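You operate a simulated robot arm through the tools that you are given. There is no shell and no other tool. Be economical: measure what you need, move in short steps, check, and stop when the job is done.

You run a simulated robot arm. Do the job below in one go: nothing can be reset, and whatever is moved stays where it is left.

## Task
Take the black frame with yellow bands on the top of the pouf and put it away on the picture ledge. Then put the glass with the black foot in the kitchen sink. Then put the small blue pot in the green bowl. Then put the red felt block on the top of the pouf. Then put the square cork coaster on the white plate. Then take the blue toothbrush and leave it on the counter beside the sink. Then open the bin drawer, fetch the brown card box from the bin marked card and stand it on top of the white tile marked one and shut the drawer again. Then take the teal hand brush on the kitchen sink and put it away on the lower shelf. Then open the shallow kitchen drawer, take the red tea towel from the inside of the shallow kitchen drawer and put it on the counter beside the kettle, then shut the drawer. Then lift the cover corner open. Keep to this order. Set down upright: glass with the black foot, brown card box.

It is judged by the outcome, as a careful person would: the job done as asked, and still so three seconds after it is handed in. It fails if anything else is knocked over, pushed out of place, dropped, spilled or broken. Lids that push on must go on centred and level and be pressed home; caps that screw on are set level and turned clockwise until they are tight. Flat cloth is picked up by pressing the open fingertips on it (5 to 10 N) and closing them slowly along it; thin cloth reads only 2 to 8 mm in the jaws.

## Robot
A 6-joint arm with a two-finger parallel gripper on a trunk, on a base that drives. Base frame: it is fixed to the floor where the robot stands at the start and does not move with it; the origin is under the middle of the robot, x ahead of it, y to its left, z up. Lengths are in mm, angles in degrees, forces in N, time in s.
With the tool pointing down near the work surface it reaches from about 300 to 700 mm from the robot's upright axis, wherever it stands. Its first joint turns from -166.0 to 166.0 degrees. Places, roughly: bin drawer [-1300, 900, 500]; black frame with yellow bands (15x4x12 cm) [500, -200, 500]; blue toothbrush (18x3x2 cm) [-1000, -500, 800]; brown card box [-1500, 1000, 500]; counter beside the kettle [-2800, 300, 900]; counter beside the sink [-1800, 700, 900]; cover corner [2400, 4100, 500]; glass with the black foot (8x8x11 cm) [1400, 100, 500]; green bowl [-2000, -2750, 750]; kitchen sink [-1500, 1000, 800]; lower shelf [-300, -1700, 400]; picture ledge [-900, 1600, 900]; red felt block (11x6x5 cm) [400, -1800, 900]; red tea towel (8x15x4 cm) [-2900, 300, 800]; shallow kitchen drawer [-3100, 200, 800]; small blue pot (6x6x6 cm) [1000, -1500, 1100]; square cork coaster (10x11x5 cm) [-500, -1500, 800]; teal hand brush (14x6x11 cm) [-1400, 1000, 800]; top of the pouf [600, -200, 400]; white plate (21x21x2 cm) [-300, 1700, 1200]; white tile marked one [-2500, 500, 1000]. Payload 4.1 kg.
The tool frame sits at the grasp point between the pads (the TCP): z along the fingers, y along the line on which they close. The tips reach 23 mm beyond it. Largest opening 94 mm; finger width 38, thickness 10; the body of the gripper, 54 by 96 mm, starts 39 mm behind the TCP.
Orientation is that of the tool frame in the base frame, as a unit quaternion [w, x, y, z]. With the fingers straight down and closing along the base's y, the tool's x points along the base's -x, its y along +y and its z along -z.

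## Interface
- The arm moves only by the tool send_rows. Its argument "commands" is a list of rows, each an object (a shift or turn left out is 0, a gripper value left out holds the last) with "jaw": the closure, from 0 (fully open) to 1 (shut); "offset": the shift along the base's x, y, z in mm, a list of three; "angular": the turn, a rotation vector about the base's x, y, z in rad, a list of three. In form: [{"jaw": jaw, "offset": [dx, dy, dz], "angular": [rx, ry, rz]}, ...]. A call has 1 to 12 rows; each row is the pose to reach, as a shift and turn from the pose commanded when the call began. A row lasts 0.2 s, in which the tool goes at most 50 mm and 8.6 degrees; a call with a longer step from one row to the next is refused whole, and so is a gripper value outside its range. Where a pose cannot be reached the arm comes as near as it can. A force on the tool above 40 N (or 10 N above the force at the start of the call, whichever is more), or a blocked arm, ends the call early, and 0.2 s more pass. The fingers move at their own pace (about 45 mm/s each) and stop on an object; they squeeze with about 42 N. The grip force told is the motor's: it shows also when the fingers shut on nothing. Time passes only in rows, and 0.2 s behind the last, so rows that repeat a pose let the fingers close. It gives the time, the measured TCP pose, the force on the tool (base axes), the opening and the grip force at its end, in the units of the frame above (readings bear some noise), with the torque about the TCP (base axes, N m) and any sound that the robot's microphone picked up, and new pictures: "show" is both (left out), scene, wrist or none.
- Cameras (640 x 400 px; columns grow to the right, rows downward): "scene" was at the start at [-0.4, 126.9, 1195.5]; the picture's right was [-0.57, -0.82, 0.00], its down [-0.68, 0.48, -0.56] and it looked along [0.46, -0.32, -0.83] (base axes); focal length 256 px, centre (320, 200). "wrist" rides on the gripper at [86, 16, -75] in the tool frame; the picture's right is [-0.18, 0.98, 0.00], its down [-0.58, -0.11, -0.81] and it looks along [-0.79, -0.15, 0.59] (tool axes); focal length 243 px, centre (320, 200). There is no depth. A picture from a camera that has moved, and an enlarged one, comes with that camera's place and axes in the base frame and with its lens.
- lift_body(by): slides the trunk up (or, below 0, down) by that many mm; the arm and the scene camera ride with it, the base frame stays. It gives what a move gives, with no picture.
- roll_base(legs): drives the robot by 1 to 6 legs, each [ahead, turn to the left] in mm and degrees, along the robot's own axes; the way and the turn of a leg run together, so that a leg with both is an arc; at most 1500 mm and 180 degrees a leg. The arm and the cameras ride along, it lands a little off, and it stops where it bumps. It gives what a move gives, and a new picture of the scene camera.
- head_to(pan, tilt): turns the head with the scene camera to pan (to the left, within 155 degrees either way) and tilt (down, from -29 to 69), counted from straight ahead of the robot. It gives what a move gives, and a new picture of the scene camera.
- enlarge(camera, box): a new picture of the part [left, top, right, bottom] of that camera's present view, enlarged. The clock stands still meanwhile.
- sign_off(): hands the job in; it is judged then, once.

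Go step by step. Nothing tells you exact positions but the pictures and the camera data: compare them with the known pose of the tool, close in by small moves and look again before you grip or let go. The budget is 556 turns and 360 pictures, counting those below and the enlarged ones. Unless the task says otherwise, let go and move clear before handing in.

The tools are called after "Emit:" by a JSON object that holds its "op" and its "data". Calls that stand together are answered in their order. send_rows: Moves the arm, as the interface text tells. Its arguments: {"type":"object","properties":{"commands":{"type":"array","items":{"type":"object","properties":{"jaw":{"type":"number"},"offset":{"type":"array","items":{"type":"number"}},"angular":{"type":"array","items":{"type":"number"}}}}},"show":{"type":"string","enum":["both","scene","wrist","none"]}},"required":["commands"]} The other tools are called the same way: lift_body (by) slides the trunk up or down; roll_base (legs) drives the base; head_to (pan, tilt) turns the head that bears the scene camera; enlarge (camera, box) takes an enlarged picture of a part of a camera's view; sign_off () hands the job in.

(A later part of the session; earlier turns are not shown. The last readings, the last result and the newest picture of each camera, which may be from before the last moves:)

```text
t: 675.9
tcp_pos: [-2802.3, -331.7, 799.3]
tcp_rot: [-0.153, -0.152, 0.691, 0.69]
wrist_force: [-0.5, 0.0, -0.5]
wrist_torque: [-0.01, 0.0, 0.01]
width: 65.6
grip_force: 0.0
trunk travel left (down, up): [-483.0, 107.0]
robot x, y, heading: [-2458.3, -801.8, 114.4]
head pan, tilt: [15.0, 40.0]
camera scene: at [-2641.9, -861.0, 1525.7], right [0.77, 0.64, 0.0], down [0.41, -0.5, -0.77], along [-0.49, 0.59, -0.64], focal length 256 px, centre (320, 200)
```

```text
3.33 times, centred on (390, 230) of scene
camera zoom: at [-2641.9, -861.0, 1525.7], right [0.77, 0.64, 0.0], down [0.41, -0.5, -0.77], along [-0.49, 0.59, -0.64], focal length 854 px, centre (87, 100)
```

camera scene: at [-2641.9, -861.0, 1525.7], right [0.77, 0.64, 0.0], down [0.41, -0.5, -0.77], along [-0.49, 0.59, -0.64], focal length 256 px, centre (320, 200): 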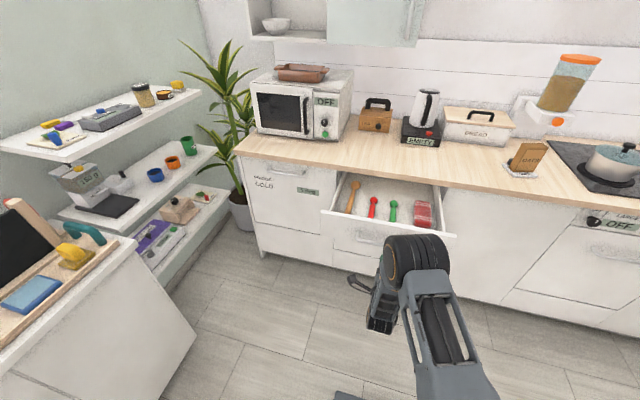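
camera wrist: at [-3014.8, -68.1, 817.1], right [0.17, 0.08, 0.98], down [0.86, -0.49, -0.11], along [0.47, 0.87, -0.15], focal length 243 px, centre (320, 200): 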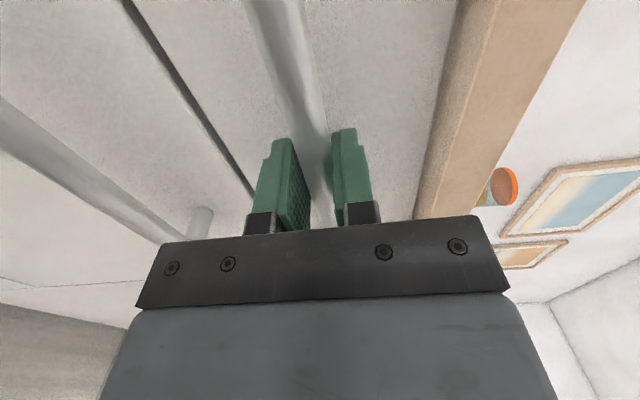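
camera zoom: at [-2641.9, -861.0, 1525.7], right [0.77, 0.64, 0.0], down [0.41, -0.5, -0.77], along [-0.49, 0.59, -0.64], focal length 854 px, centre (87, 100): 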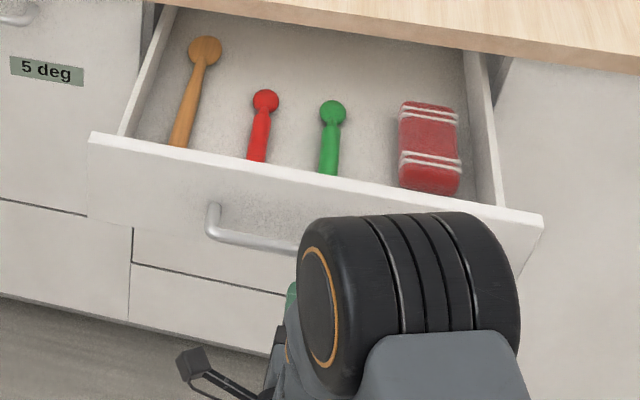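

Emit:
{"op": "lift_body", "data": {"by": 105}}

Emit:
{"op": "send_rows", "data": {"commands": [{"offset": [0, 0, 10], "angular": [-0.1301, -0.0588, 0]}, {"offset": [0, 0, 20], "angular": [-0.2602, -0.1176, 0]}, {"offset": [0, 0, 30], "angular": [-0.3903, -0.1764, 0]}, {"offset": [0, 0, 40], "angular": [-0.5204, -0.2352, 0]}, {"offset": [0, 0, 50], "angular": [-0.6505, -0.294, 0]}, {"offset": [0, 0, 60], "angular": [-0.7806, -0.3528, 0]}, {"offset": [0, 0, 70], "angular": [-0.9107, -0.4116, 0]}, {"offset": [0, 0, 80], "angular": [-1.0408, -0.4704, 0]}, {"offset": [0, 0, 90], "angular": [-1.1709, -0.5292, 0]}, {"offset": [0, 0, 100], "angular": [-1.301, -0.588, 0]}, {"offset": [0, 0, 110], "angular": [-1.4311, -0.6468, 0]}], "show": "none"}}

Emit:
{"op": "send_rows", "data": {"commands": [{"angular": [0, 0, 0.1428], "jaw": 0}, {"angular": [0, 0, 0.2856]}, {"angular": [0, 0, 0.4284]}, {"angular": [0, 0, 0.5712]}, {"angular": [0, 0, 0.714]}, {"angular": [0, 0, 0.8568]}, {"angular": [0, 0, 0.9996]}, {"angular": [0, 0, 1.1424]}, {"angular": [0, 0, 1.2852]}, {"angular": [0, 0, 1.428]}, {"angular": [0, 0, 1.5708]}], "show": "none"}}

Emit:
{"op": "roll_base", "data": {"legs": [[280, 0]]}}

```text
t: 677.3
tcp_pos: [-2802.3, -331.5, 905.8]
tcp_rot: [-0.152, -0.152, 0.691, 0.69]
wrist_force: [0.0, 0.2, -0.1]
wrist_torque: [-0.01, -0.01, -0.02]
width: 66.1
grip_force: 0.0
trunk travel left (down, up): [-588.0, 2.0]
robot x, y, heading: [-2461.3, -803.4, 114.5]
head pan, tilt: [15.0, 40.0]
```

```text
t: 679.7
tcp_pos: [-2778.5, -362.7, 978.6]
tcp_rot: [0.065, -0.209, 0.974, 0.066]
wrist_force: [-0.3, 0.1, -0.3]
wrist_torque: [-0.01, -0.04, 0.02]
width: 66.0
grip_force: 0.2
out of reach, approached as far as the arm can: row 8, 9, 10, 11
trunk travel left (down, up): [-588.0, 2.0]
robot x, y, heading: [-2461.4, -805.4, 114.6]
head pan, tilt: [15.0, 40.0]
```

```text
t: 682.1
tcp_pos: [-2784.4, -380.5, 952.2]
tcp_rot: [-0.096, 0.802, -0.57, -0.15]
wrist_force: [-0.3, 0.1, 0.5]
wrist_torque: [0.02, -0.01, 0.01]
width: 94.0
grip_force: 0.0
out of reach, approached as far as the arm can: row 3, 4, 5, 6, 7, 8, 9, 10, 11
trunk travel left (down, up): [-588.0, 2.0]
robot x, y, heading: [-2464.5, -802.5, 114.0]
head pan, tilt: [15.0, 40.0]
```

```text
t: 684.0
tcp_pos: [-2901.1, -129.0, 952.3]
tcp_rot: [-0.094, 0.803, -0.569, -0.149]
wrist_force: [0.1, 0.7, 0.0]
wrist_torque: [-0.01, 0.01, 0.02]
width: 94.2
grip_force: 0.0
trunk travel left (down, up): [-588.0, 2.0]
robot x, y, heading: [-2580.1, -551.5, 114.8]
head pan, tilt: [15.0, 40.0]
camera scene: at [-2757.1, -608.8, 1630.7], right [0.77, 0.64, 0.0], down [0.41, -0.5, -0.77], along [-0.49, 0.59, -0.64], focal length 256 px, centre (320, 200)
```

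scene: 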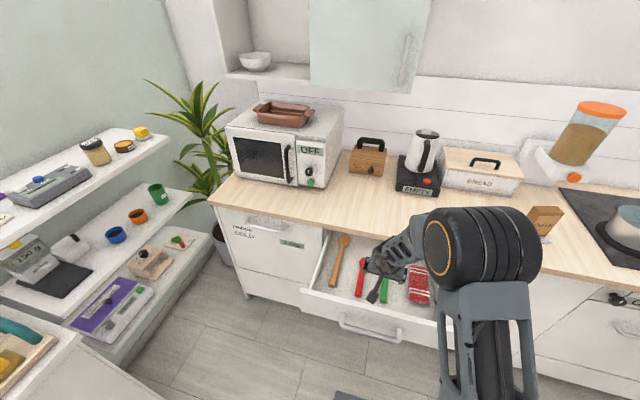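

Emit:
{"op": "send_rows", "data": {"commands": [{"offset": [0, 0, 0], "angular": [-0.1, -0.042, 0]}, {"offset": [0, 0, 0], "angular": [-0.2, -0.084, 0]}, {"offset": [0, 0, 0], "angular": [-0.32, -0.132, 0]}, {"offset": [0, 0, 0], "angular": [-0.32, -0.132, 0]}], "show": "wrist"}}

```text
t: 685.0
tcp_pos: [-2888.5, -155.0, 926.0]
tcp_rot: [-0.069, 0.812, -0.578, -0.029]
wrist_force: [-0.2, 1.3, -0.1]
wrist_torque: [0.05, 0.02, -0.02]
width: 93.9
grip_force: 0.0
out of reach, approached as far as the arm can: row 1, 2, 3, 4
trunk travel left (down, up): [-588.0, 2.0]
robot x, y, heading: [-2578.6, -551.5, 114.6]
head pan, tilt: [15.0, 40.0]
camera wrist: at [-2878.0, -252.4, 988.3], right [-0.99, -0.14, -0.05], down [-0.12, 0.46, 0.88], along [-0.1, 0.88, -0.47], focal length 243 px, centre (320, 200)
```

wrist: 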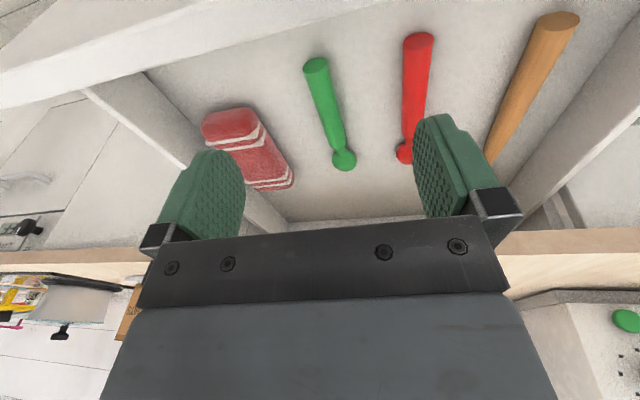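

Emit:
{"op": "send_rows", "data": {"commands": [{"offset": [0, 0, 40]}, {"offset": [0, 0, 80]}, {"offset": [0, 0, 120]}, {"offset": [0, 0, 150]}], "show": "none"}}

Emit:
{"op": "send_rows", "data": {"commands": [{"angular": [0, 0, 0.14]}, {"angular": [0, 0, 0.28]}, {"angular": [0, 0, 0.42]}], "show": "scene"}}

```text
t: 686.0
tcp_pos: [-2888.1, -164.4, 1063.4]
tcp_rot: [-0.103, 0.81, -0.577, -0.031]
wrist_force: [0.3, 0.0, -1.1]
wrist_torque: [0.01, 0.0, 0.01]
width: 94.0
grip_force: 0.1
out of reach, approached as far as the arm can: row 1, 2, 3, 4
trunk travel left (down, up): [-588.0, 2.0]
robot x, y, heading: [-2578.5, -554.1, 114.4]
head pan, tilt: [15.0, 40.0]
```

```text
t: 686.8
tcp_pos: [-2886.6, -168.7, 1052.7]
tcp_rot: [-0.108, 0.911, -0.394, -0.051]
wrist_force: [-0.1, -0.6, -0.1]
wrist_torque: [-0.01, 0.01, 0.03]
width: 94.0
grip_force: 0.0
out of reach, approached as far as the arm can: row 2, 3
trunk travel left (down, up): [-588.0, 2.0]
robot x, y, heading: [-2576.1, -550.2, 114.5]
head pan, tilt: [15.0, 40.0]
camera scene: at [-2756.8, -609.4, 1630.7], right [0.77, 0.64, 0.0], down [0.41, -0.5, -0.77], along [-0.49, 0.59, -0.64], focal length 256 px, centre (320, 200)
```

scene: 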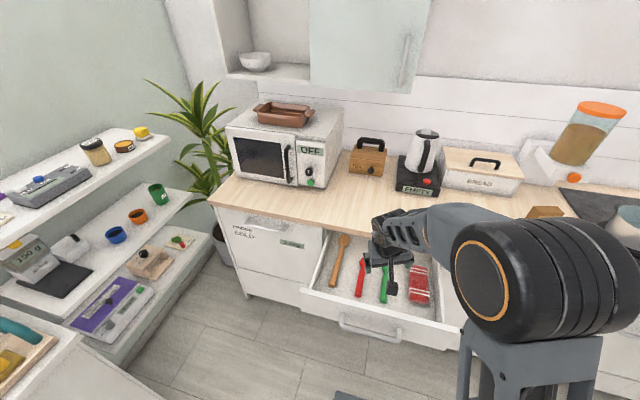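

The wrist cannot come fully vertical here, but a ~20° outward lean will do for the towel. I set that orientation.

Emit:
{"op": "send_rows", "data": {"commands": [{"angular": [0, 0, -0.115]}, {"angular": [0, 0, -0.23]}, {"angular": [0, 0, -0.345]}], "show": "none"}}

Emit:
{"op": "send_rows", "data": {"commands": [{"angular": [0.042, 0.106, 0]}, {"angular": [0.084, 0.213, 0]}, {"angular": [0.084, 0.213, 0]}], "show": "wrist"}}

```text
t: 687.6
tcp_pos: [-2885.3, -168.7, 1053.5]
tcp_rot: [-0.101, 0.83, -0.547, -0.036]
wrist_force: [1.5, -0.5, -0.4]
wrist_torque: [0.03, -0.02, -0.01]
width: 93.9
grip_force: 0.0
out of reach, approached as far as the arm can: row 1
trunk travel left (down, up): [-588.0, 2.0]
robot x, y, heading: [-2579.0, -553.1, 114.6]
head pan, tilt: [15.0, 40.0]
```

```text
t: 688.4
tcp_pos: [-2889.0, -174.7, 1045.9]
tcp_rot: [-0.086, 0.815, -0.553, -0.149]
wrist_force: [0.8, 0.6, 0.4]
wrist_torque: [0.02, 0.0, -0.02]
width: 94.1
grip_force: 0.1
out of reach, approached as far as the arm can: row 2, 3
trunk travel left (down, up): [-588.0, 2.0]
robot x, y, heading: [-2578.6, -550.9, 114.6]
head pan, tilt: [15.0, 40.0]
camera wrist: at [-2863.2, -279.9, 1088.2], right [-0.97, -0.21, 0.08], down [0.02, 0.3, 0.95], along [-0.22, 0.93, -0.29], focal length 243 px, centre (320, 200)
```

wrist: 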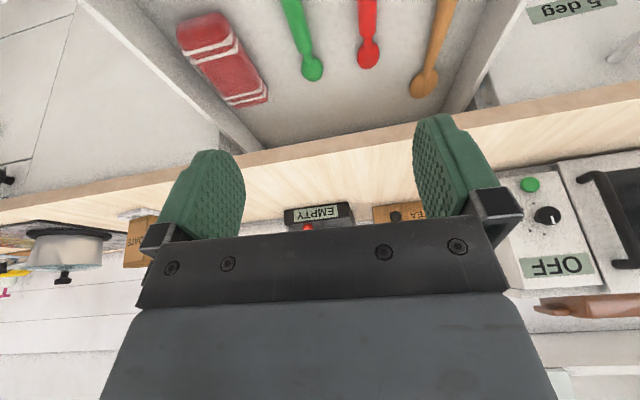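

I turn the tool the other way round (camera toward the counter) to stay inside the joint range.

Emit:
{"op": "send_rows", "data": {"commands": [{"angular": [0, 0, -0.1428]}, {"angular": [0, 0, -0.2856]}, {"angular": [0, 0, -0.4284]}, {"angular": [0, 0, -0.5712]}, {"angular": [0, 0, -0.714]}, {"angular": [0, 0, -0.8568]}, {"angular": [0, 0, -0.9996]}, {"angular": [0, 0, -1.1424]}, {"angular": [0, 0, -1.2852]}, {"angular": [0, 0, -1.428]}, {"angular": [0, 0, -1.5708]}], "show": "none"}}

```text
t: 690.8
tcp_pos: [-2887.0, -174.4, 1047.0]
tcp_rot: [0.159, -0.186, 0.968, 0.049]
wrist_force: [0.5, -0.1, 0.6]
wrist_torque: [0.02, 0.0, -0.01]
width: 93.8
grip_force: 0.1
trunk travel left (down, up): [-588.0, 2.0]
robot x, y, heading: [-2575.6, -555.0, 114.6]
head pan, tilt: [15.0, 40.0]
```

Emit:
{"op": "send_rows", "data": {"commands": [{"angular": [-0.05, 0.097, 0]}, {"angular": [-0.1, 0.19, 0]}, {"angular": [-0.154, 0.29, 0]}, {"angular": [-0.154, 0.29, 0]}], "show": "none"}}

Emit:
{"op": "send_rows", "data": {"commands": [{"angular": [0, 0, -0.1428]}, {"angular": [0, 0, -0.2856]}, {"angular": [0, 0, -0.4284]}, {"angular": [0, 0, -0.5712]}, {"angular": [0, 0, -0.714]}, {"angular": [0, 0, -0.8568]}, {"angular": [0, 0, -0.9996]}, {"angular": [0, 0, -1.1424]}, {"angular": [0, 0, -1.2852]}, {"angular": [0, 0, -1.428]}, {"angular": [0, 0, -1.5708]}], "show": "both"}}

```text
t: 691.8
tcp_pos: [-2886.8, -175.2, 1045.5]
tcp_rot: [0.11, -0.189, 0.975, 0.037]
wrist_force: [0.3, -0.2, 1.1]
wrist_torque: [-0.01, 0.0, -0.01]
width: 94.0
grip_force: 0.1
out of reach, approached as far as the arm can: row 2, 3, 4
trunk travel left (down, up): [-588.0, 2.0]
robot x, y, heading: [-2573.5, -549.9, 114.4]
head pan, tilt: [15.0, 40.0]
```

```text
t: 694.2
tcp_pos: [-2817.1, -163.0, 994.0]
tcp_rot: [0.111, 0.544, 0.829, 0.074]
wrist_force: [0.2, 0.9, 0.5]
wrist_torque: [0.01, 0.01, -0.01]
width: 93.8
grip_force: 0.0
out of reach, approached as far as the arm can: row 1, 2, 3, 4, 5, 6, 7, 8, 9, 10, 11
trunk travel left (down, up): [-588.0, 2.0]
robot x, y, heading: [-2580.9, -549.9, 114.7]
head pan, tilt: [15.0, 40.0]
camera scene: at [-2756.8, -609.5, 1630.7], right [0.77, 0.64, 0.0], down [0.41, -0.5, -0.77], along [-0.49, 0.59, -0.64], focal length 256 px, centre (320, 200)
camera wrist: at [-2856.5, -78.5, 1061.8], right [0.94, 0.22, 0.26], down [-0.09, -0.58, 0.81], along [0.33, -0.79, -0.52], focal length 243 px, centre (320, 200)
```

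scene: 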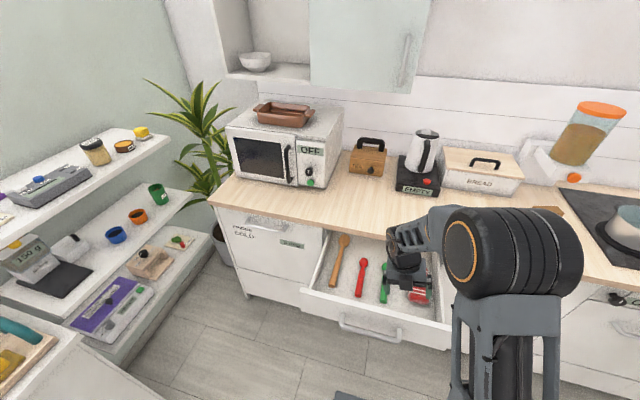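
wrist: 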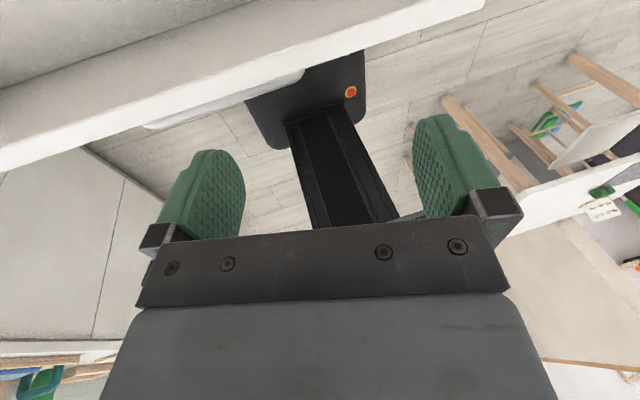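

Emit:
{"op": "send_rows", "data": {"commands": [{"offset": [0, 0, 45]}, {"offset": [0, 0, 90]}, {"offset": [0, 0, 135]}, {"offset": [0, 0, 180]}, {"offset": [-10, 22, 220]}, {"offset": [-25, 55, 250]}, {"offset": [-42, 92, 270]}, {"offset": [-60, 130, 280]}, {"offset": [-78, 170, 280]}, {"offset": [-95, 208, 280]}, {"offset": [-103, 228, 280]}], "show": "scene"}}

```text
t: 696.6
tcp_pos: [-2880.8, 9.9, 1239.9]
tcp_rot: [0.118, 0.542, 0.827, 0.087]
wrist_force: [-0.9, -0.5, -0.4]
wrist_torque: [-0.01, -0.01, 0.0]
width: 94.1
grip_force: 0.1
out of reach, approached as far as the arm can: row 1, 2, 3, 4, 5, 6, 7, 8, 9, 10, 11
trunk travel left (down, up): [-588.0, 2.0]
robot x, y, heading: [-2577.7, -551.3, 114.7]
head pan, tilt: [15.0, 40.0]
camera scene: at [-2757.2, -608.4, 1630.7], right [0.77, 0.64, 0.0], down [0.41, -0.5, -0.77], along [-0.49, 0.59, -0.64], focal length 256 px, centre (320, 200)
```

scene: 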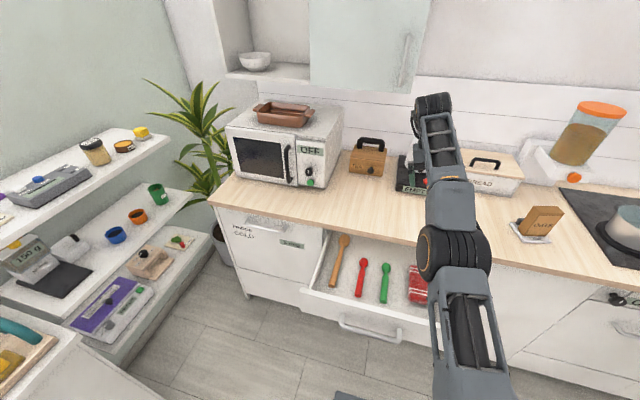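

Emit:
{"op": "send_rows", "data": {"commands": [{"angular": [-0.005, 0.1, 0]}, {"angular": [-0.01, 0.2, 0]}, {"angular": [-0.016, 0.289, 0]}, {"angular": [-0.016, 0.289, 0]}], "show": "none"}}

Emit:
{"op": "send_rows", "data": {"commands": [{"angular": [0, 0, 0.1428]}, {"angular": [0, 0, 0.2856]}, {"angular": [0, 0, 0.4284]}, {"angular": [0, 0, 0.5712]}, {"angular": [0, 0, 0.714]}, {"angular": [0, 0, 0.8568]}, {"angular": [0, 0, 0.9996]}, {"angular": [0, 0, 1.1424]}, {"angular": [0, 0, 1.2852]}, {"angular": [0, 0, 1.428]}, {"angular": [0, 0, 1.5708]}], "show": "none"}}

```text
t: 697.6
tcp_pos: [-2880.6, 9.9, 1240.6]
tcp_rot: [0.118, 0.542, 0.827, 0.087]
wrist_force: [-1.0, 0.5, -0.4]
wrist_torque: [-0.04, -0.01, -0.02]
width: 94.1
grip_force: 0.0
out of reach, approached as far as the arm can: row 1, 2, 3, 4
trunk travel left (down, up): [-588.0, 2.0]
robot x, y, heading: [-2578.5, -550.8, 114.9]
head pan, tilt: [15.0, 40.0]
```

```text
t: 700.0
tcp_pos: [-2904.0, -29.0, 1364.7]
tcp_rot: [0.082, -0.194, 0.97, 0.119]
wrist_force: [-0.6, 0.5, 0.3]
wrist_torque: [0.0, 0.05, 0.0]
width: 93.9
grip_force: 0.0
out of reach, approached as far as the arm can: row 1, 2, 3, 4, 5, 6, 7, 8, 9, 10, 11
trunk travel left (down, up): [-588.0, 2.0]
robot x, y, heading: [-2578.6, -554.2, 114.5]
head pan, tilt: [15.0, 40.0]
```

Emit:
{"op": "send_rows", "data": {"commands": [{"angular": [0, 0, 0.1428]}, {"angular": [0, 0, 0.2856]}, {"angular": [0, 0, 0.4284]}, {"angular": [0, 0, 0.5712]}, {"angular": [0, 0, 0.714]}, {"angular": [0, 0, 0.8568]}, {"angular": [0, 0, 0.9996]}, {"angular": [0, 0, 1.1424]}, {"angular": [0, 0, 1.2852]}, {"angular": [0, 0, 1.428]}, {"angular": [0, 0, 1.5708]}], "show": "scene"}}

```text
t: 702.4
tcp_pos: [-2952.1, -90.3, 1412.4]
tcp_rot: [-0.144, 0.807, -0.566, -0.089]
wrist_force: [0.9, 0.1, 0.6]
wrist_torque: [-0.01, -0.03, 0.0]
width: 93.7
grip_force: 0.1
out of reach, approached as far as the arm can: row 1, 2, 3, 4, 5, 6, 7, 8, 9, 10, 11
trunk travel left (down, up): [-588.0, 2.0]
robot x, y, heading: [-2577.2, -555.5, 114.6]
head pan, tilt: [15.0, 40.0]
camera scene: at [-2756.9, -608.5, 1630.7], right [0.77, 0.64, 0.0], down [0.41, -0.5, -0.77], along [-0.49, 0.59, -0.64], focal length 256 px, centre (320, 200)
```

scene: 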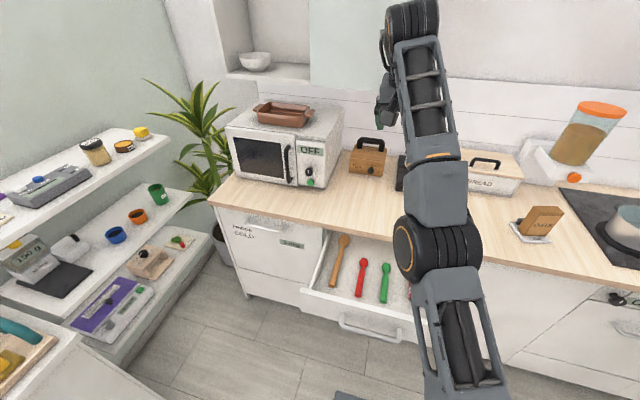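

Emit:
{"op": "send_rows", "data": {"commands": [{"offset": [0, 0, -20], "angular": [-0.11, 0.006, 0]}, {"offset": [0, 0, -40], "angular": [-0.22, 0.012, 0]}, {"offset": [0, 0, -60], "angular": [-0.333, 0.019, 0]}, {"offset": [0, 0, -80], "angular": [-0.333, 0.019, 0]}], "show": "none"}}

Emit:
{"op": "send_rows", "data": {"commands": [{"offset": [0, 0, -40]}, {"offset": [0, 0, -80]}, {"offset": [0, 0, -120]}, {"offset": [0, 0, -160]}], "show": "none"}}

```text
t: 703.4
tcp_pos: [-2955.1, -87.8, 1355.9]
tcp_rot: [-0.127, 0.81, -0.572, 0.019]
wrist_force: [-0.3, -1.0, -0.5]
wrist_torque: [-0.02, 0.01, -0.03]
width: 94.2
grip_force: 0.1
out of reach, approached as far as the arm can: row 1, 2, 3, 4
trunk travel left (down, up): [-588.0, 2.0]
robot x, y, heading: [-2574.9, -553.3, 114.6]
head pan, tilt: [15.0, 40.0]
```

```text
t: 704.4
tcp_pos: [-2954.3, -84.9, 1194.4]
tcp_rot: [-0.136, 0.809, -0.571, 0.019]
wrist_force: [0.4, 1.0, -0.2]
wrist_torque: [0.01, -0.01, 0.02]
width: 93.9
grip_force: 0.0
out of reach, approached as far as the arm can: row 1
trunk travel left (down, up): [-588.0, 2.0]
robot x, y, heading: [-2578.2, -552.1, 114.6]
head pan, tilt: [15.0, 40.0]
```

Emit:
{"op": "send_rows", "data": {"commands": [{"angular": [-0.066, 0.062, 0]}, {"angular": [-0.132, 0.124, 0]}, {"angular": [-0.198, 0.186, 0]}, {"angular": [-0.198, 0.186, 0]}], "show": "none"}}

Emit:
{"op": "send_rows", "data": {"commands": [{"angular": [0, 0, 0.14]}, {"angular": [0, 0, 0.28]}, {"angular": [0, 0, 0.42]}, {"angular": [0, 0, 0.56]}, {"angular": [0, 0, 0.7]}], "show": "none"}}

```text
t: 705.4
tcp_pos: [-2955.6, -85.6, 1195.0]
tcp_rot: [-0.136, 0.81, -0.57, 0.018]
wrist_force: [0.5, -0.7, -0.2]
wrist_torque: [-0.02, 0.01, -0.04]
width: 93.9
grip_force: 0.0
out of reach, approached as far as the arm can: row 1, 2, 3, 4
trunk travel left (down, up): [-588.0, 2.0]
robot x, y, heading: [-2579.2, -550.5, 114.6]
head pan, tilt: [15.0, 40.0]
```

```text
t: 706.6
tcp_pos: [-3007.3, -182.1, 1166.2]
tcp_rot: [-0.137, 0.948, -0.286, -0.034]
wrist_force: [0.2, 0.8, -0.8]
wrist_torque: [0.0, 0.03, -0.01]
width: 94.0
grip_force: 0.0
out of reach, approached as far as the arm can: row 3, 4, 5
trunk travel left (down, up): [-588.0, 2.0]
robot x, y, heading: [-2576.8, -551.0, 114.6]
head pan, tilt: [15.0, 40.0]
```

Emit:
{"op": "send_rows", "data": {"commands": [{"offset": [5, 8, 0], "angular": [0, 0, -0.14]}, {"offset": [10, 16, 0], "angular": [0, 0, -0.28]}, {"offset": [15, 24, 0], "angular": [0, 0, -0.42]}, {"offset": [20, 32, 0], "angular": [0, 0, -0.56]}, {"offset": [25, 40, 0], "angular": [0, 0, -0.7]}, {"offset": [30, 48, 0], "angular": [0, 0, -0.84]}, {"offset": [35, 56, 0], "angular": [0, 0, -0.98]}, {"offset": [40, 64, 0], "angular": [0, 0, -1.12]}, {"offset": [45, 72, 0], "angular": [0, 0, -1.26]}, {"offset": [50, 80, 0], "angular": [0, 0, -1.4]}, {"offset": [50, 90, 0], "angular": [0, 0, -1.54]}, {"offset": [50, 100, 0], "angular": [0, 0, -1.68]}], "show": "none"}}

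```text
t: 709.2
tcp_pos: [-2942.6, -63.9, 1168.8]
tcp_rot: [0.169, -0.42, 0.889, -0.063]
wrist_force: [-0.6, -0.1, 0.9]
wrist_torque: [-0.02, -0.02, 0.0]
width: 93.9
grip_force: 0.1
out of reach, approached as far as the arm can: row 8, 9, 10, 11, 12
trunk travel left (down, up): [-588.0, 2.0]
robot x, y, heading: [-2579.5, -551.5, 114.3]
head pan, tilt: [15.0, 40.0]
```

Emit:
{"op": "send_rows", "data": {"commands": [{"angular": [-0.01, 0.118, 0]}, {"angular": [-0.02, 0.235, 0]}, {"angular": [-0.03, 0.353, 0]}, {"angular": [-0.03, 0.353, 0]}], "show": "scene"}}

```text
t: 710.2
tcp_pos: [-2929.5, -58.7, 1163.6]
tcp_rot: [0.147, -0.428, 0.892, -0.005]
wrist_force: [0.5, 0.0, -0.5]
wrist_torque: [0.01, 0.04, -0.01]
width: 93.8
grip_force: 0.1
out of reach, approached as far as the arm can: row 1, 2, 3, 4
trunk travel left (down, up): [-588.0, 2.0]
robot x, y, heading: [-2577.9, -552.7, 114.5]
head pan, tilt: [15.0, 40.0]
camera scene: at [-2756.9, -609.3, 1630.7], right [0.77, 0.64, 0.0], down [0.41, -0.5, -0.77], along [-0.49, 0.59, -0.64], focal length 256 px, centre (320, 200)
```

scene: 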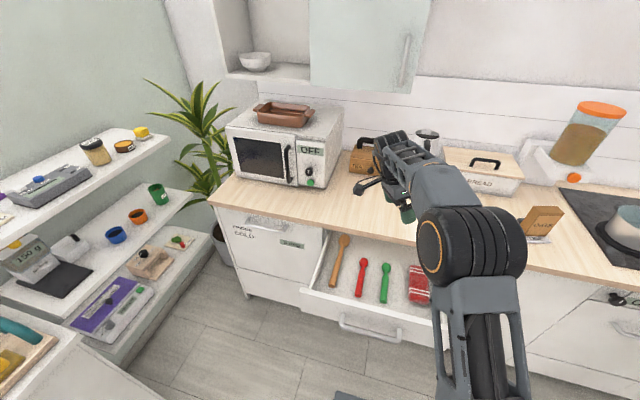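

I think the forearm-roll joint is stuck at its limit. I'll straighten the hand along the forearm, then roll it back.

Emit:
{"op": "send_rows", "data": {"commands": [{"angular": [0.1062, 0.0744, 0.0387]}, {"angular": [0.2124, 0.1488, 0.0774]}, {"angular": [0.3186, 0.2232, 0.1161]}, {"angular": [0.4248, 0.2976, 0.1548]}, {"angular": [0.531, 0.372, 0.1935]}, {"angular": [0.6372, 0.4464, 0.2322]}, {"angular": [0.7434, 0.5208, 0.2709]}, {"angular": [0.8496, 0.5952, 0.3096]}, {"angular": [0.9558, 0.6696, 0.3483]}, {"angular": [1.062, 0.744, 0.387]}, {"angular": [1.1682, 0.8184, 0.4257]}, {"angular": [1.274, 0.893, 0.464]}], "show": "scene"}}

```text
t: 712.8
tcp_pos: [-2928.2, -59.1, 1163.6]
tcp_rot: [-0.011, -0.399, 0.586, 0.705]
wrist_force: [-0.1, -0.9, 0.6]
wrist_torque: [0.02, -0.01, 0.01]
width: 94.1
grip_force: 0.0
trunk travel left (down, up): [-588.0, 2.0]
robot x, y, heading: [-2577.0, -548.2, 114.3]
head pan, tilt: [15.0, 40.0]
camera scene: at [-2756.9, -609.1, 1630.8], right [0.77, 0.64, 0.0], down [0.41, -0.5, -0.77], along [-0.49, 0.59, -0.64], focal length 256 px, centre (320, 200)
```

scene: 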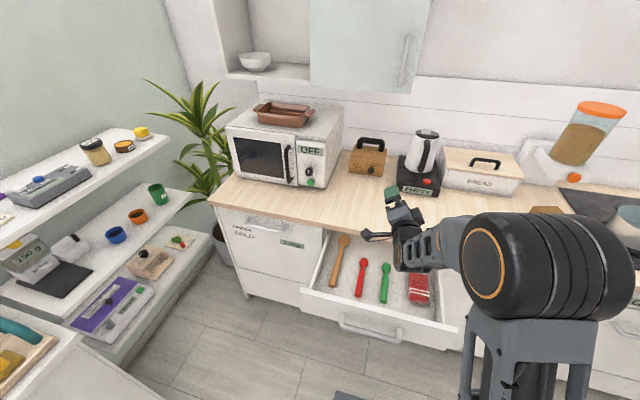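

Emit:
{"op": "send_rows", "data": {"commands": [{"angular": [-0.0817, 0.116, 0]}, {"angular": [-0.1634, 0.232, 0]}, {"angular": [-0.2451, 0.348, 0]}, {"angular": [-0.3268, 0.464, 0]}, {"angular": [-0.4085, 0.58, 0]}, {"angular": [-0.4902, 0.696, 0]}, {"angular": [-0.5719, 0.812, 0]}, {"angular": [-0.6536, 0.928, 0]}, {"angular": [-0.7353, 1.044, 0]}, {"angular": [-0.817, 1.16, 0]}], "show": "none"}}

Emit:
{"op": "send_rows", "data": {"commands": [{"angular": [-0.0817, 0.116, 0]}, {"angular": [-0.1634, 0.232, 0]}, {"angular": [-0.2451, 0.348, 0]}, {"angular": [-0.3268, 0.464, 0]}, {"angular": [-0.4085, 0.58, 0]}, {"angular": [-0.4902, 0.696, 0]}, {"angular": [-0.5719, 0.812, 0]}, {"angular": [-0.6536, 0.928, 0]}, {"angular": [-0.7353, 1.044, 0]}, {"angular": [-0.817, 1.16, 0]}], "show": "scene"}}

```text
t: 715.0
tcp_pos: [-2929.5, -59.7, 1163.5]
tcp_rot: [-0.47, 0.077, 0.704, 0.526]
wrist_force: [0.3, -0.3, -0.8]
wrist_torque: [-0.02, 0.01, -0.01]
width: 93.9
grip_force: 0.0
trunk travel left (down, up): [-588.0, 2.0]
robot x, y, heading: [-2580.0, -554.6, 114.6]
head pan, tilt: [15.0, 40.0]
```

```text
t: 717.2
tcp_pos: [-3039.3, -94.1, 1323.0]
tcp_rot: [0.663, -0.547, -0.494, -0.132]
wrist_force: [0.9, 1.0, -0.6]
wrist_torque: [0.04, 0.04, 0.0]
width: 93.9
grip_force: 0.0
out of reach, approached as far as the arm can: row 5, 6, 7, 8, 9, 10
trunk travel left (down, up): [-588.0, 2.0]
robot x, y, heading: [-2577.4, -551.1, 114.6]
head pan, tilt: [15.0, 40.0]
camera scene: at [-2756.7, -608.5, 1630.7], right [0.77, 0.64, 0.0], down [0.41, -0.5, -0.77], along [-0.49, 0.59, -0.64], focal length 256 px, centre (320, 200)
```

scene: 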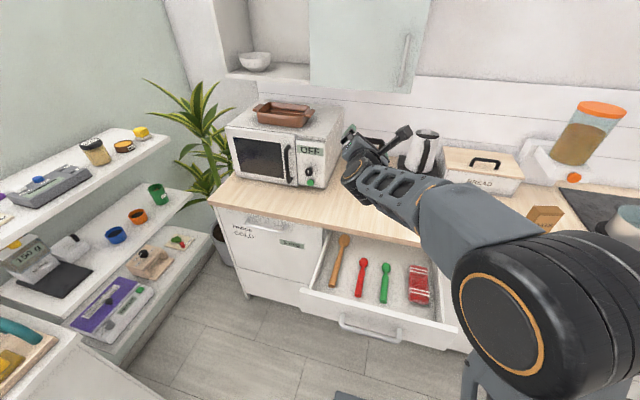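

Emit:
{"op": "send_rows", "data": {"commands": [{"offset": [10, 3, -14], "angular": [0.0727, -0.122, 0.0123]}, {"offset": [20, 6, -28], "angular": [0.1454, -0.244, 0.0246]}, {"offset": [30, 9, -42], "angular": [0.2181, -0.366, 0.0369]}, {"offset": [40, 12, -56], "angular": [0.2908, -0.488, 0.0492]}, {"offset": [50, 15, -70], "angular": [0.3635, -0.61, 0.0615]}, {"offset": [60, 18, -84], "angular": [0.4362, -0.732, 0.0738]}, {"offset": [70, 21, -98], "angular": [0.5089, -0.854, 0.0861]}, {"offset": [80, 24, -112], "angular": [0.5816, -0.976, 0.0984]}, {"offset": [90, 27, -126], "angular": [0.6543, -1.098, 0.1107]}, {"offset": [100, 30, -140], "angular": [0.727, -1.22, 0.123]}, {"offset": [110, 34, -160], "angular": [0.7997, -1.342, 0.1353]}], "show": "none"}}

Emit:
{"op": "send_rows", "data": {"commands": [{"angular": [0.0727, -0.122, 0.0123]}, {"angular": [0.1454, -0.244, 0.0246]}, {"angular": [0.2181, -0.366, 0.0369]}, {"angular": [0.2908, -0.488, 0.0492]}, {"angular": [0.3635, -0.61, 0.0615]}, {"angular": [0.4362, -0.732, 0.0738]}, {"angular": [0.5089, -0.854, 0.0861]}, {"angular": [0.5816, -0.976, 0.0984]}, {"angular": [0.6543, -1.098, 0.1107]}, {"angular": [0.727, -1.22, 0.123]}, {"angular": [0.7997, -1.342, 0.1353]}], "show": "none"}}

Emit:
{"op": "send_rows", "data": {"commands": [{"angular": [0.0727, -0.122, 0.0123]}, {"angular": [0.1454, -0.244, 0.0246]}, {"angular": [0.2181, -0.366, 0.0369]}, {"angular": [0.2908, -0.488, 0.0492]}, {"angular": [0.3635, -0.61, 0.0615]}, {"angular": [0.4362, -0.732, 0.0738]}, {"angular": [0.5089, -0.854, 0.0861]}, {"angular": [0.5816, -0.976, 0.0984]}, {"angular": [0.6543, -1.098, 0.1107]}, {"angular": [0.727, -1.22, 0.123]}, {"angular": [0.7997, -1.342, 0.1353]}], "show": "scene"}}

```text
t: 719.6
tcp_pos: [-2932.1, -59.8, 1164.9]
tcp_rot: [-0.374, 0.036, 0.737, 0.562]
wrist_force: [0.1, -0.4, 0.4]
wrist_torque: [0.01, 0.02, 0.02]
width: 94.1
grip_force: 0.2
trunk travel left (down, up): [-588.0, 2.0]
robot x, y, heading: [-2581.0, -553.3, 114.6]
head pan, tilt: [15.0, 40.0]
```

```text
t: 722.0
tcp_pos: [-2930.4, -61.2, 1162.7]
tcp_rot: [0.133, -0.494, 0.548, 0.662]
wrist_force: [-0.6, 0.3, 0.3]
wrist_torque: [-0.02, 0.0, -0.01]
width: 94.1
grip_force: 0.1
trunk travel left (down, up): [-588.0, 2.0]
robot x, y, heading: [-2578.6, -551.1, 114.5]
head pan, tilt: [15.0, 40.0]
```

```text
t: 724.4
tcp_pos: [-2931.5, -61.5, 1164.0]
tcp_rot: [-0.562, 0.736, -0.038, -0.376]
wrist_force: [0.4, -0.3, 0.5]
wrist_torque: [0.04, -0.01, -0.01]
width: 94.3
grip_force: 0.0
trunk travel left (down, up): [-588.0, 2.0]
robot x, y, heading: [-2580.2, -554.4, 114.5]
head pan, tilt: [15.0, 40.0]
camera scene: at [-2756.8, -609.4, 1630.7], right [0.77, 0.64, 0.0], down [0.41, -0.5, -0.77], along [-0.49, 0.59, -0.64], focal length 256 px, centre (320, 200)
```

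scene: 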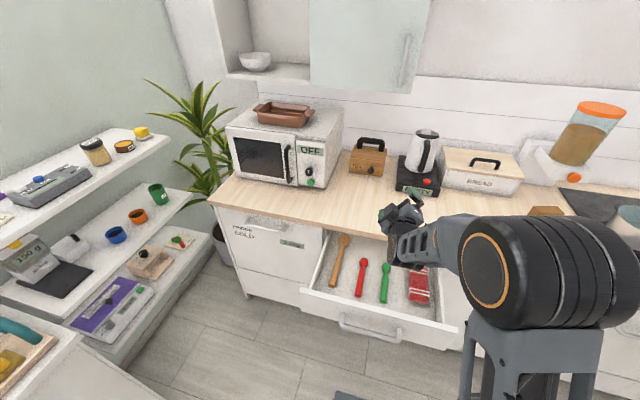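

Emit:
{"op": "send_rows", "data": {"commands": [{"angular": [-0.1156, -0.069, 0]}, {"angular": [-0.2312, -0.138, 0]}, {"angular": [-0.3468, -0.207, 0]}, {"angular": [-0.4624, -0.276, 0]}, {"angular": [-0.578, -0.345, 0]}, {"angular": [-0.6936, -0.414, 0]}, {"angular": [-0.8092, -0.483, 0]}, {"angular": [-0.9248, -0.552, 0]}, {"angular": [-1.0404, -0.621, 0]}, {"angular": [-1.156, -0.69, 0]}, {"angular": [-1.274, -0.76, 0]}], "show": "none"}}

```text
t: 726.8
tcp_pos: [-2995.4, -244.2, 1053.7]
tcp_rot: [-0.177, 0.976, -0.102, -0.07]
wrist_force: [-0.8, -2.2, 0.6]
wrist_torque: [0.11, -0.07, -0.03]
width: 93.9
grip_force: 0.0
out of reach, approached as far as the arm can: row 5, 6, 7, 8, 9, 10, 11
trunk travel left (down, up): [-588.0, 2.0]
robot x, y, heading: [-2576.5, -549.0, 114.9]
head pan, tilt: [15.0, 40.0]
```

Emit:
{"op": "send_rows", "data": {"commands": [{"offset": [5, 15, 10], "angular": [0.1156, 0.069, 0]}, {"offset": [10, 30, 20], "angular": [0.2312, 0.138, 0]}, {"offset": [15, 45, 30], "angular": [0.3468, 0.207, 0]}, {"offset": [20, 60, 40], "angular": [0.4624, 0.276, 0]}, {"offset": [25, 75, 50], "angular": [0.578, 0.345, 0]}, {"offset": [30, 90, 60], "angular": [0.6936, 0.414, 0]}, {"offset": [35, 105, 70], "angular": [0.8092, 0.483, 0]}, {"offset": [40, 120, 80], "angular": [0.9248, 0.552, 0]}, {"offset": [45, 135, 90], "angular": [1.0404, 0.621, 0]}], "show": "scene"}}

```text
t: 728.8
tcp_pos: [-2943.1, -107.5, 1142.1]
tcp_rot: [-0.59, 0.696, -0.101, -0.397]
wrist_force: [1.0, 0.9, -0.6]
wrist_torque: [0.02, -0.01, -0.02]
width: 94.0
grip_force: 0.1
trunk travel left (down, up): [-588.0, 2.0]
robot x, y, heading: [-2574.9, -551.1, 114.5]
head pan, tilt: [15.0, 40.0]
camera scene: at [-2756.8, -609.0, 1630.7], right [0.77, 0.64, 0.0], down [0.41, -0.5, -0.77], along [-0.49, 0.59, -0.64], focal length 256 px, centre (320, 200)
```

scene: 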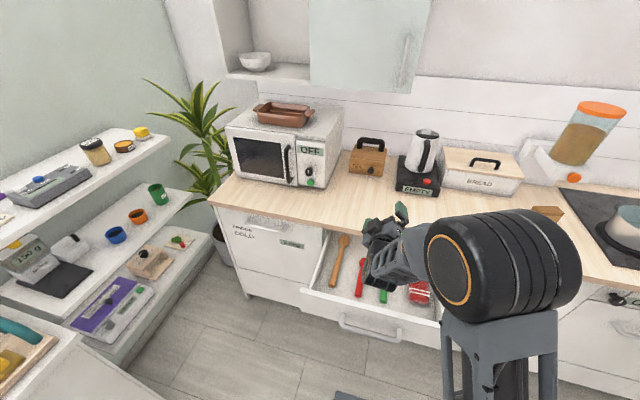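

Emit:
{"op": "send_rows", "data": {"commands": [{"angular": [0.0617, -0.1284, -0.0016]}, {"angular": [0.1234, -0.2568, -0.0032]}, {"angular": [0.1851, -0.3852, -0.0048]}, {"angular": [0.2468, -0.5136, -0.0064]}, {"angular": [0.3085, -0.642, -0.008]}, {"angular": [0.3702, -0.7704, -0.0096]}, {"angular": [0.4319, -0.8988, -0.0112]}, {"angular": [0.4936, -1.0272, -0.0128]}], "show": "none"}}

Emit:
{"op": "send_rows", "data": {"commands": [{"angular": [0.0617, -0.1284, -0.0016]}, {"angular": [0.1234, -0.2568, -0.0032]}, {"angular": [0.1851, -0.3852, -0.0048]}, {"angular": [0.2468, -0.5136, -0.0064]}, {"angular": [0.3085, -0.642, -0.008]}, {"angular": [0.3702, -0.7704, -0.0096]}, {"angular": [0.4319, -0.8988, -0.0112]}, {"angular": [0.5245, -1.091, -0.0136]}], "show": "none"}}

```text
t: 730.6
tcp_pos: [-2942.0, -108.1, 1141.7]
tcp_rot: [0.712, -0.639, -0.292, 0.014]
wrist_force: [-0.9, 0.4, -0.6]
wrist_torque: [-0.02, 0.05, 0.0]
width: 93.6
grip_force: 0.1
trunk travel left (down, up): [-588.0, 2.0]
robot x, y, heading: [-2582.6, -551.5, 114.5]
head pan, tilt: [15.0, 40.0]
```

```text
refused: row 8 steps farther than a row can; nothing moved
```

Emit:
{"op": "send_rows", "data": {"commands": [{"angular": [0.0563, -0.1171, -0.0014]}, {"angular": [0.1126, -0.2342, -0.0028]}, {"angular": [0.1689, -0.3513, -0.0042]}, {"angular": [0.2252, -0.4684, -0.0056]}, {"angular": [0.2815, -0.5855, -0.007]}, {"angular": [0.3378, -0.7026, -0.0084]}, {"angular": [0.3941, -0.8197, -0.0098]}, {"angular": [0.4504, -0.9368, -0.0112]}, {"angular": [0.5067, -1.0539, -0.0126]}], "show": "none"}}

Emit:
{"op": "send_rows", "data": {"commands": [{"angular": [-0.128, -0.061, 0]}, {"angular": [-0.256, -0.122, 0]}, {"angular": [-0.384, -0.183, 0]}, {"angular": [-0.512, -0.244, 0]}, {"angular": [-0.64, -0.305, 0]}, {"angular": [-0.7, -0.34, 0]}], "show": "both"}}

```text
t: 732.6
tcp_pos: [-2925.2, -105.4, 1127.9]
tcp_rot: [0.652, -0.447, -0.539, -0.29]
wrist_force: [-0.2, -0.1, -0.4]
wrist_torque: [0.05, 0.01, 0.01]
width: 94.2
grip_force: 0.0
out of reach, approached as far as the arm can: row 7, 8, 9
trunk travel left (down, up): [-588.0, 2.0]
robot x, y, heading: [-2575.7, -553.8, 114.5]
head pan, tilt: [15.0, 40.0]
```

```text
t: 734.0
tcp_pos: [-2874.2, -77.2, 1102.6]
tcp_rot: [-0.378, 0.579, 0.71, 0.131]
wrist_force: [1.2, 0.0, -0.3]
wrist_torque: [-0.01, 0.0, 0.0]
width: 94.1
grip_force: 0.1
out of reach, approached as far as the arm can: row 1, 2, 3, 4, 5, 6
trunk travel left (down, up): [-588.0, 2.0]
robot x, y, heading: [-2577.9, -552.5, 114.4]
head pan, tilt: [15.0, 40.0]
camera scene: at [-2756.5, -609.0, 1630.8], right [0.77, 0.64, 0.0], down [0.41, -0.5, -0.77], along [-0.49, 0.59, -0.64], focal length 256 px, centre (320, 200)
camera wrist: at [-2835.0, -57.9, 1209.5], right [0.91, 0.16, -0.37], down [0.24, -0.96, 0.17], along [-0.33, -0.25, -0.91], focal length 243 px, centre (320, 200)
```

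scene: 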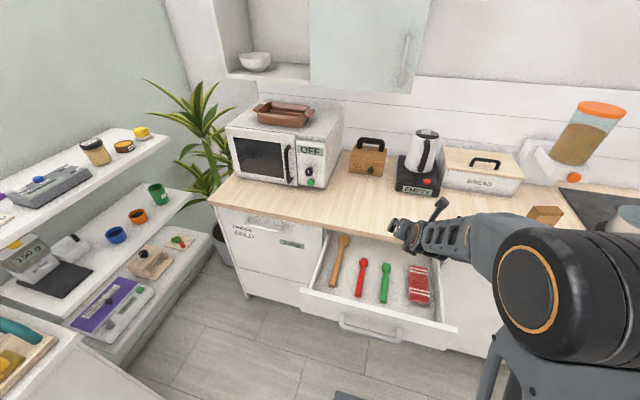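
wrist: 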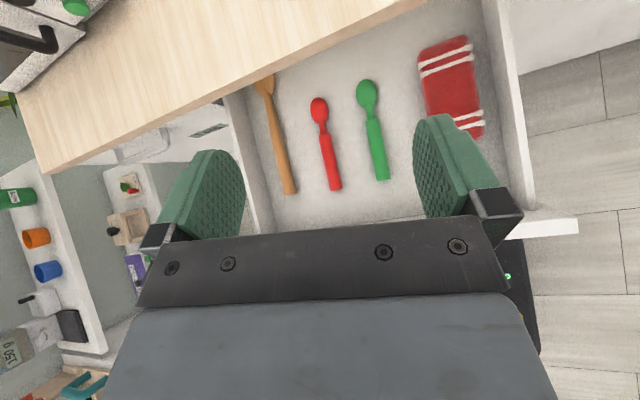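

Emit:
{"op": "send_rows", "data": {"commands": [{"offset": [12, 16, -20]}, {"offset": [24, 32, -40]}, {"offset": [36, 48, -60]}, {"offset": [48, 64, -80]}, {"offset": [60, 80, -100]}], "show": "none"}}

```text
t: 735.2
tcp_pos: [-2813.2, 1.3, 1003.6]
tcp_rot: [-0.379, 0.578, 0.711, 0.132]
wrist_force: [0.1, -0.9, -0.3]
wrist_torque: [0.06, -0.01, 0.02]
width: 93.8
grip_force: 0.1
trunk travel left (down, up): [-588.0, 2.0]
robot x, y, heading: [-2577.9, -550.8, 114.7]
head pan, tilt: [15.0, 40.0]
```

This orientation moves freely. I correct its remaining roll if the joints allow.

Emit:
{"op": "send_rows", "data": {"commands": [{"angular": [0.028, -0.079, 0.038]}, {"angular": [0.056, -0.158, 0.075]}, {"angular": [0.083, -0.237, 0.113]}, {"angular": [0.083, -0.237, 0.113]}], "show": "wrist"}}

```text
t: 736.2
tcp_pos: [-2812.4, 1.0, 1003.5]
tcp_rot: [-0.324, 0.5, 0.777, 0.204]
wrist_force: [-0.3, -0.3, -0.3]
wrist_torque: [0.02, 0.05, -0.03]
width: 94.1
grip_force: 0.1
trunk travel left (down, up): [-588.0, 2.0]
robot x, y, heading: [-2574.8, -553.9, 114.8]
head pan, tilt: [15.0, 40.0]
camera wrist: at [-2800.3, 15.9, 1118.1], right [0.95, 0.29, -0.14], down [0.31, -0.94, 0.16], along [-0.08, -0.19, -0.98], focal length 243 px, centre (320, 200)
```

wrist: 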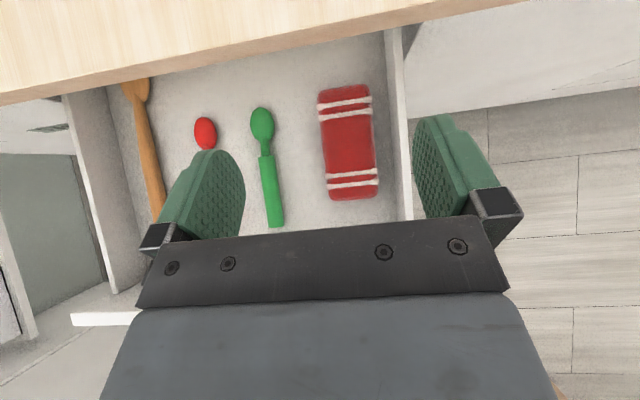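

Emit:
{"op": "send_rows", "data": {"commands": [{"offset": [0, 12, -40]}, {"offset": [0, 24, -80]}, {"offset": [0, 35, -120]}, {"offset": [0, 35, -150]}, {"offset": [0, 35, -170]}, {"offset": [0, 35, -170]}], "show": "both"}}

```text
t: 737.4
tcp_pos: [-2810.2, 54.3, 850.3]
tcp_rot: [-0.34, 0.496, 0.771, 0.209]
wrist_force: [-2.9, 2.9, 12.7]
wrist_torque: [0.4, -0.47, 0.03]
width: 92.9
grip_force: 0.1
out of reach, approached as far as the arm can: row 2, 3, 4, 5, 6
trunk travel left (down, up): [-588.0, 2.0]
robot x, y, heading: [-2576.6, -552.4, 114.6]
head pan, tilt: [15.0, 40.0]
stopped in row 6: the force on the tool passed its limit (the readings are from after the stop); the commanded pose is now the measured one
camera scene: at [-2756.8, -609.7, 1630.9], right [0.77, 0.64, 0.0], down [0.41, -0.49, -0.77], along [-0.49, 0.59, -0.64], focal length 256 px, centre (320, 200)
camera wrist: at [-2795.8, 65.5, 964.7], right [0.94, 0.3, -0.15], down [0.32, -0.94, 0.12], along [-0.1, -0.16, -0.98], focal length 243 px, centre (320, 200)
```

scene: 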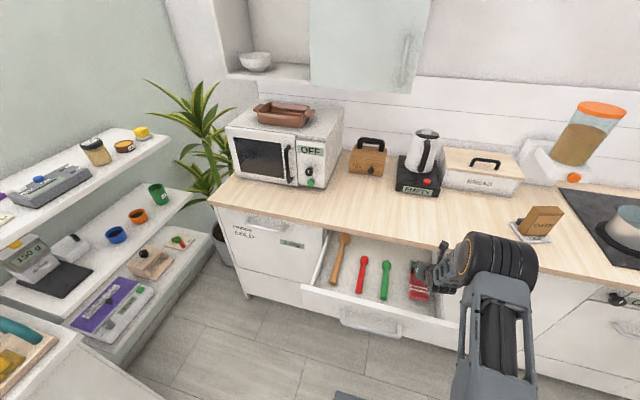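
wrist: 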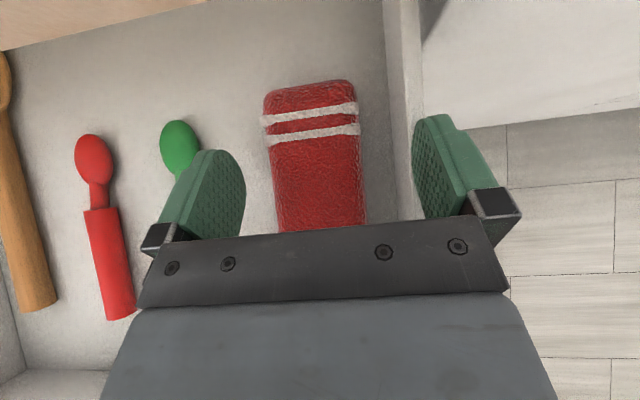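

Emit:
{"op": "send_rows", "data": {"commands": [{"offset": [-3, -6, 40], "jaw": 0.13}, {"offset": [-8, -15, 85], "jaw": 0.13}, {"offset": [-12, -24, 130]}, {"offset": [-12, -24, 175]}, {"offset": [-12, -24, 210]}, {"offset": [-12, -24, 210]}], "show": "none"}}

Emit:
{"op": "lift_body", "data": {"by": -180}}

Emit:
{"op": "enlarge", "data": {"camera": "wrist", "box": [0, 0, 640, 400]}}

```text
t: 738.8
tcp_pos: [-2821.0, 26.9, 1057.0]
tcp_rot: [-0.337, 0.497, 0.772, 0.207]
wrist_force: [-0.4, 0.3, 0.1]
wrist_torque: [0.02, 0.0, 0.02]
width: 81.6
grip_force: 0.1
trunk travel left (down, up): [-588.0, 2.0]
robot x, y, heading: [-2575.1, -549.8, 114.7]
head pan, tilt: [15.0, 40.0]
```

```text
t: 740.8
tcp_pos: [-2820.9, 28.1, 875.6]
tcp_rot: [-0.336, 0.497, 0.773, 0.207]
wrist_force: [0.0, 0.1, 0.0]
wrist_torque: [-0.02, -0.01, -0.04]
width: 81.7
grip_force: 0.2
trunk travel left (down, up): [-408.0, 182.0]
robot x, y, heading: [-2572.2, -554.9, 114.1]
head pan, tilt: [15.0, 40.0]
```

```text
1.00 times, centred on (320, 200) of wrist
camera zoom: at [-2807.1, 39.7, 991.6], right [0.94, 0.3, -0.15], down [0.32, -0.94, 0.13], along [-0.1, -0.17, -0.98], focal length 243 px, centre (320, 200)
```

zoom: 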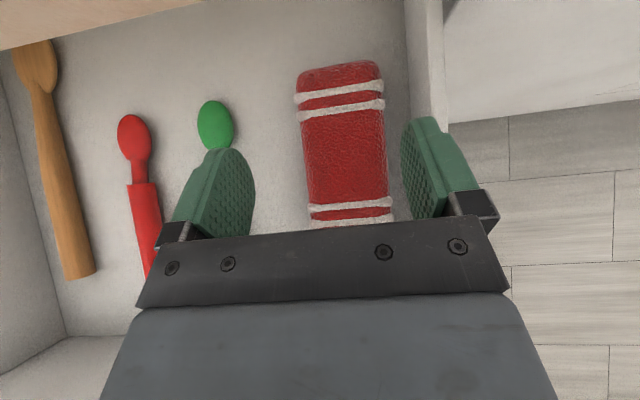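

The towel lies too close to the drawer's right wall for a finger. I press on it lightly with closed fingers and slide it 25 mm to the left first.

Emit:
{"op": "send_rows", "data": {"commands": [{"offset": [6, 3, 0], "jaw": 1}, {"offset": [6, 3, 0], "jaw": 1}, {"offset": [6, 3, -10], "jaw": 1}, {"offset": [6, 3, -20], "jaw": 1}, {"offset": [6, 3, -28]}, {"offset": [6, 3, -34]}, {"offset": [6, 3, -39]}, {"offset": [6, 3, -44]}, {"offset": [6, 3, -48]}, {"offset": [6, 3, -52]}], "show": "wrist"}}

```text
t: 743.0
tcp_pos: [-2814.8, 30.9, 824.2]
tcp_rot: [-0.337, 0.497, 0.772, 0.207]
wrist_force: [-0.2, -0.2, 0.6]
wrist_torque: [-0.01, 0.03, -0.01]
width: 0.0
grip_force: 41.9
trunk travel left (down, up): [-408.0, 182.0]
robot x, y, heading: [-2578.4, -553.5, 114.6]
head pan, tilt: [15.0, 40.0]
camera wrist: at [-2801.5, 42.0, 939.3], right [0.94, 0.3, -0.15], down [0.32, -0.94, 0.13], along [-0.1, -0.17, -0.98], focal length 243 px, centre (320, 200)
```

wrist: 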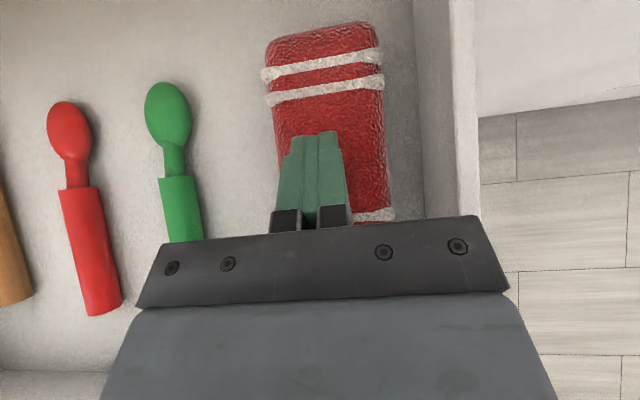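

Emit:
{"op": "send_rows", "data": {"commands": [{"offset": [0, 0, -4]}, {"offset": [0, 0, -8]}, {"offset": [0, 0, -12]}, {"offset": [0, 0, -16]}, {"offset": [0, 0, -20]}, {"offset": [0, 0, -24]}, {"offset": [0, 0, -28]}, {"offset": [0, 0, -32]}], "show": "none"}}

```text
t: 743.9
tcp_pos: [-2816.8, 36.0, 824.7]
tcp_rot: [-0.348, 0.494, 0.768, 0.213]
wrist_force: [-2.4, 2.8, 11.6]
wrist_torque: [0.13, 0.1, -0.01]
width: 0.0
grip_force: 41.7
trunk travel left (down, up): [-408.0, 182.0]
robot x, y, heading: [-2577.4, -550.4, 114.6]
head pan, tilt: [15.0, 40.0]
stopped in row 4: the force on the tool passed its limit (the readings are from after the stop); the commanded pose is now the measured one
```

Emit:
{"op": "send_rows", "data": {"commands": [{"offset": [0, 0, -3]}, {"offset": [-7, -3, -4]}, {"offset": [-14, -6, -4]}, {"offset": [-21, -9.5, -4]}, {"offset": [-27, -12, -4]}, {"offset": [-27, -12, 10]}, {"offset": [-27, -12, 30]}], "show": "wrist"}}

```text
t: 744.5
tcp_pos: [-2821.1, 38.8, 821.9]
tcp_rot: [-0.352, 0.496, 0.764, 0.218]
wrist_force: [-1.9, 2.6, 10.3]
wrist_torque: [0.12, 0.08, -0.15]
width: 0.2
grip_force: 42.2
trunk travel left (down, up): [-408.0, 182.0]
robot x, y, heading: [-2575.8, -557.4, 114.5]
head pan, tilt: [15.0, 40.0]
stopped in row 3: the force on the tool passed its limit (the readings are from after the stop); the commanded pose is now the measured one
camera wrist: at [-2805.1, 45.5, 937.6], right [0.94, 0.3, -0.15], down [0.31, -0.95, 0.1], along [-0.12, -0.14, -0.98], focal length 243 px, centre (320, 200)
```

wrist: 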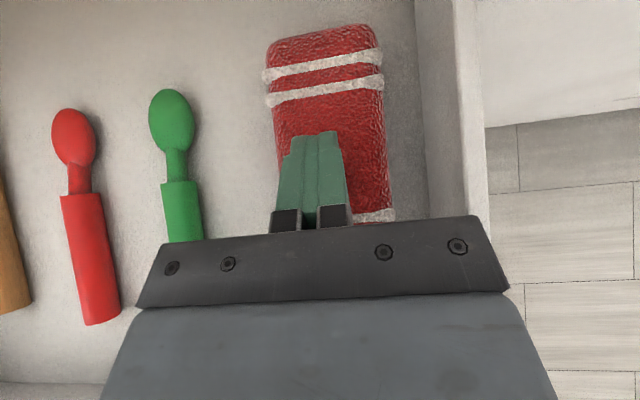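

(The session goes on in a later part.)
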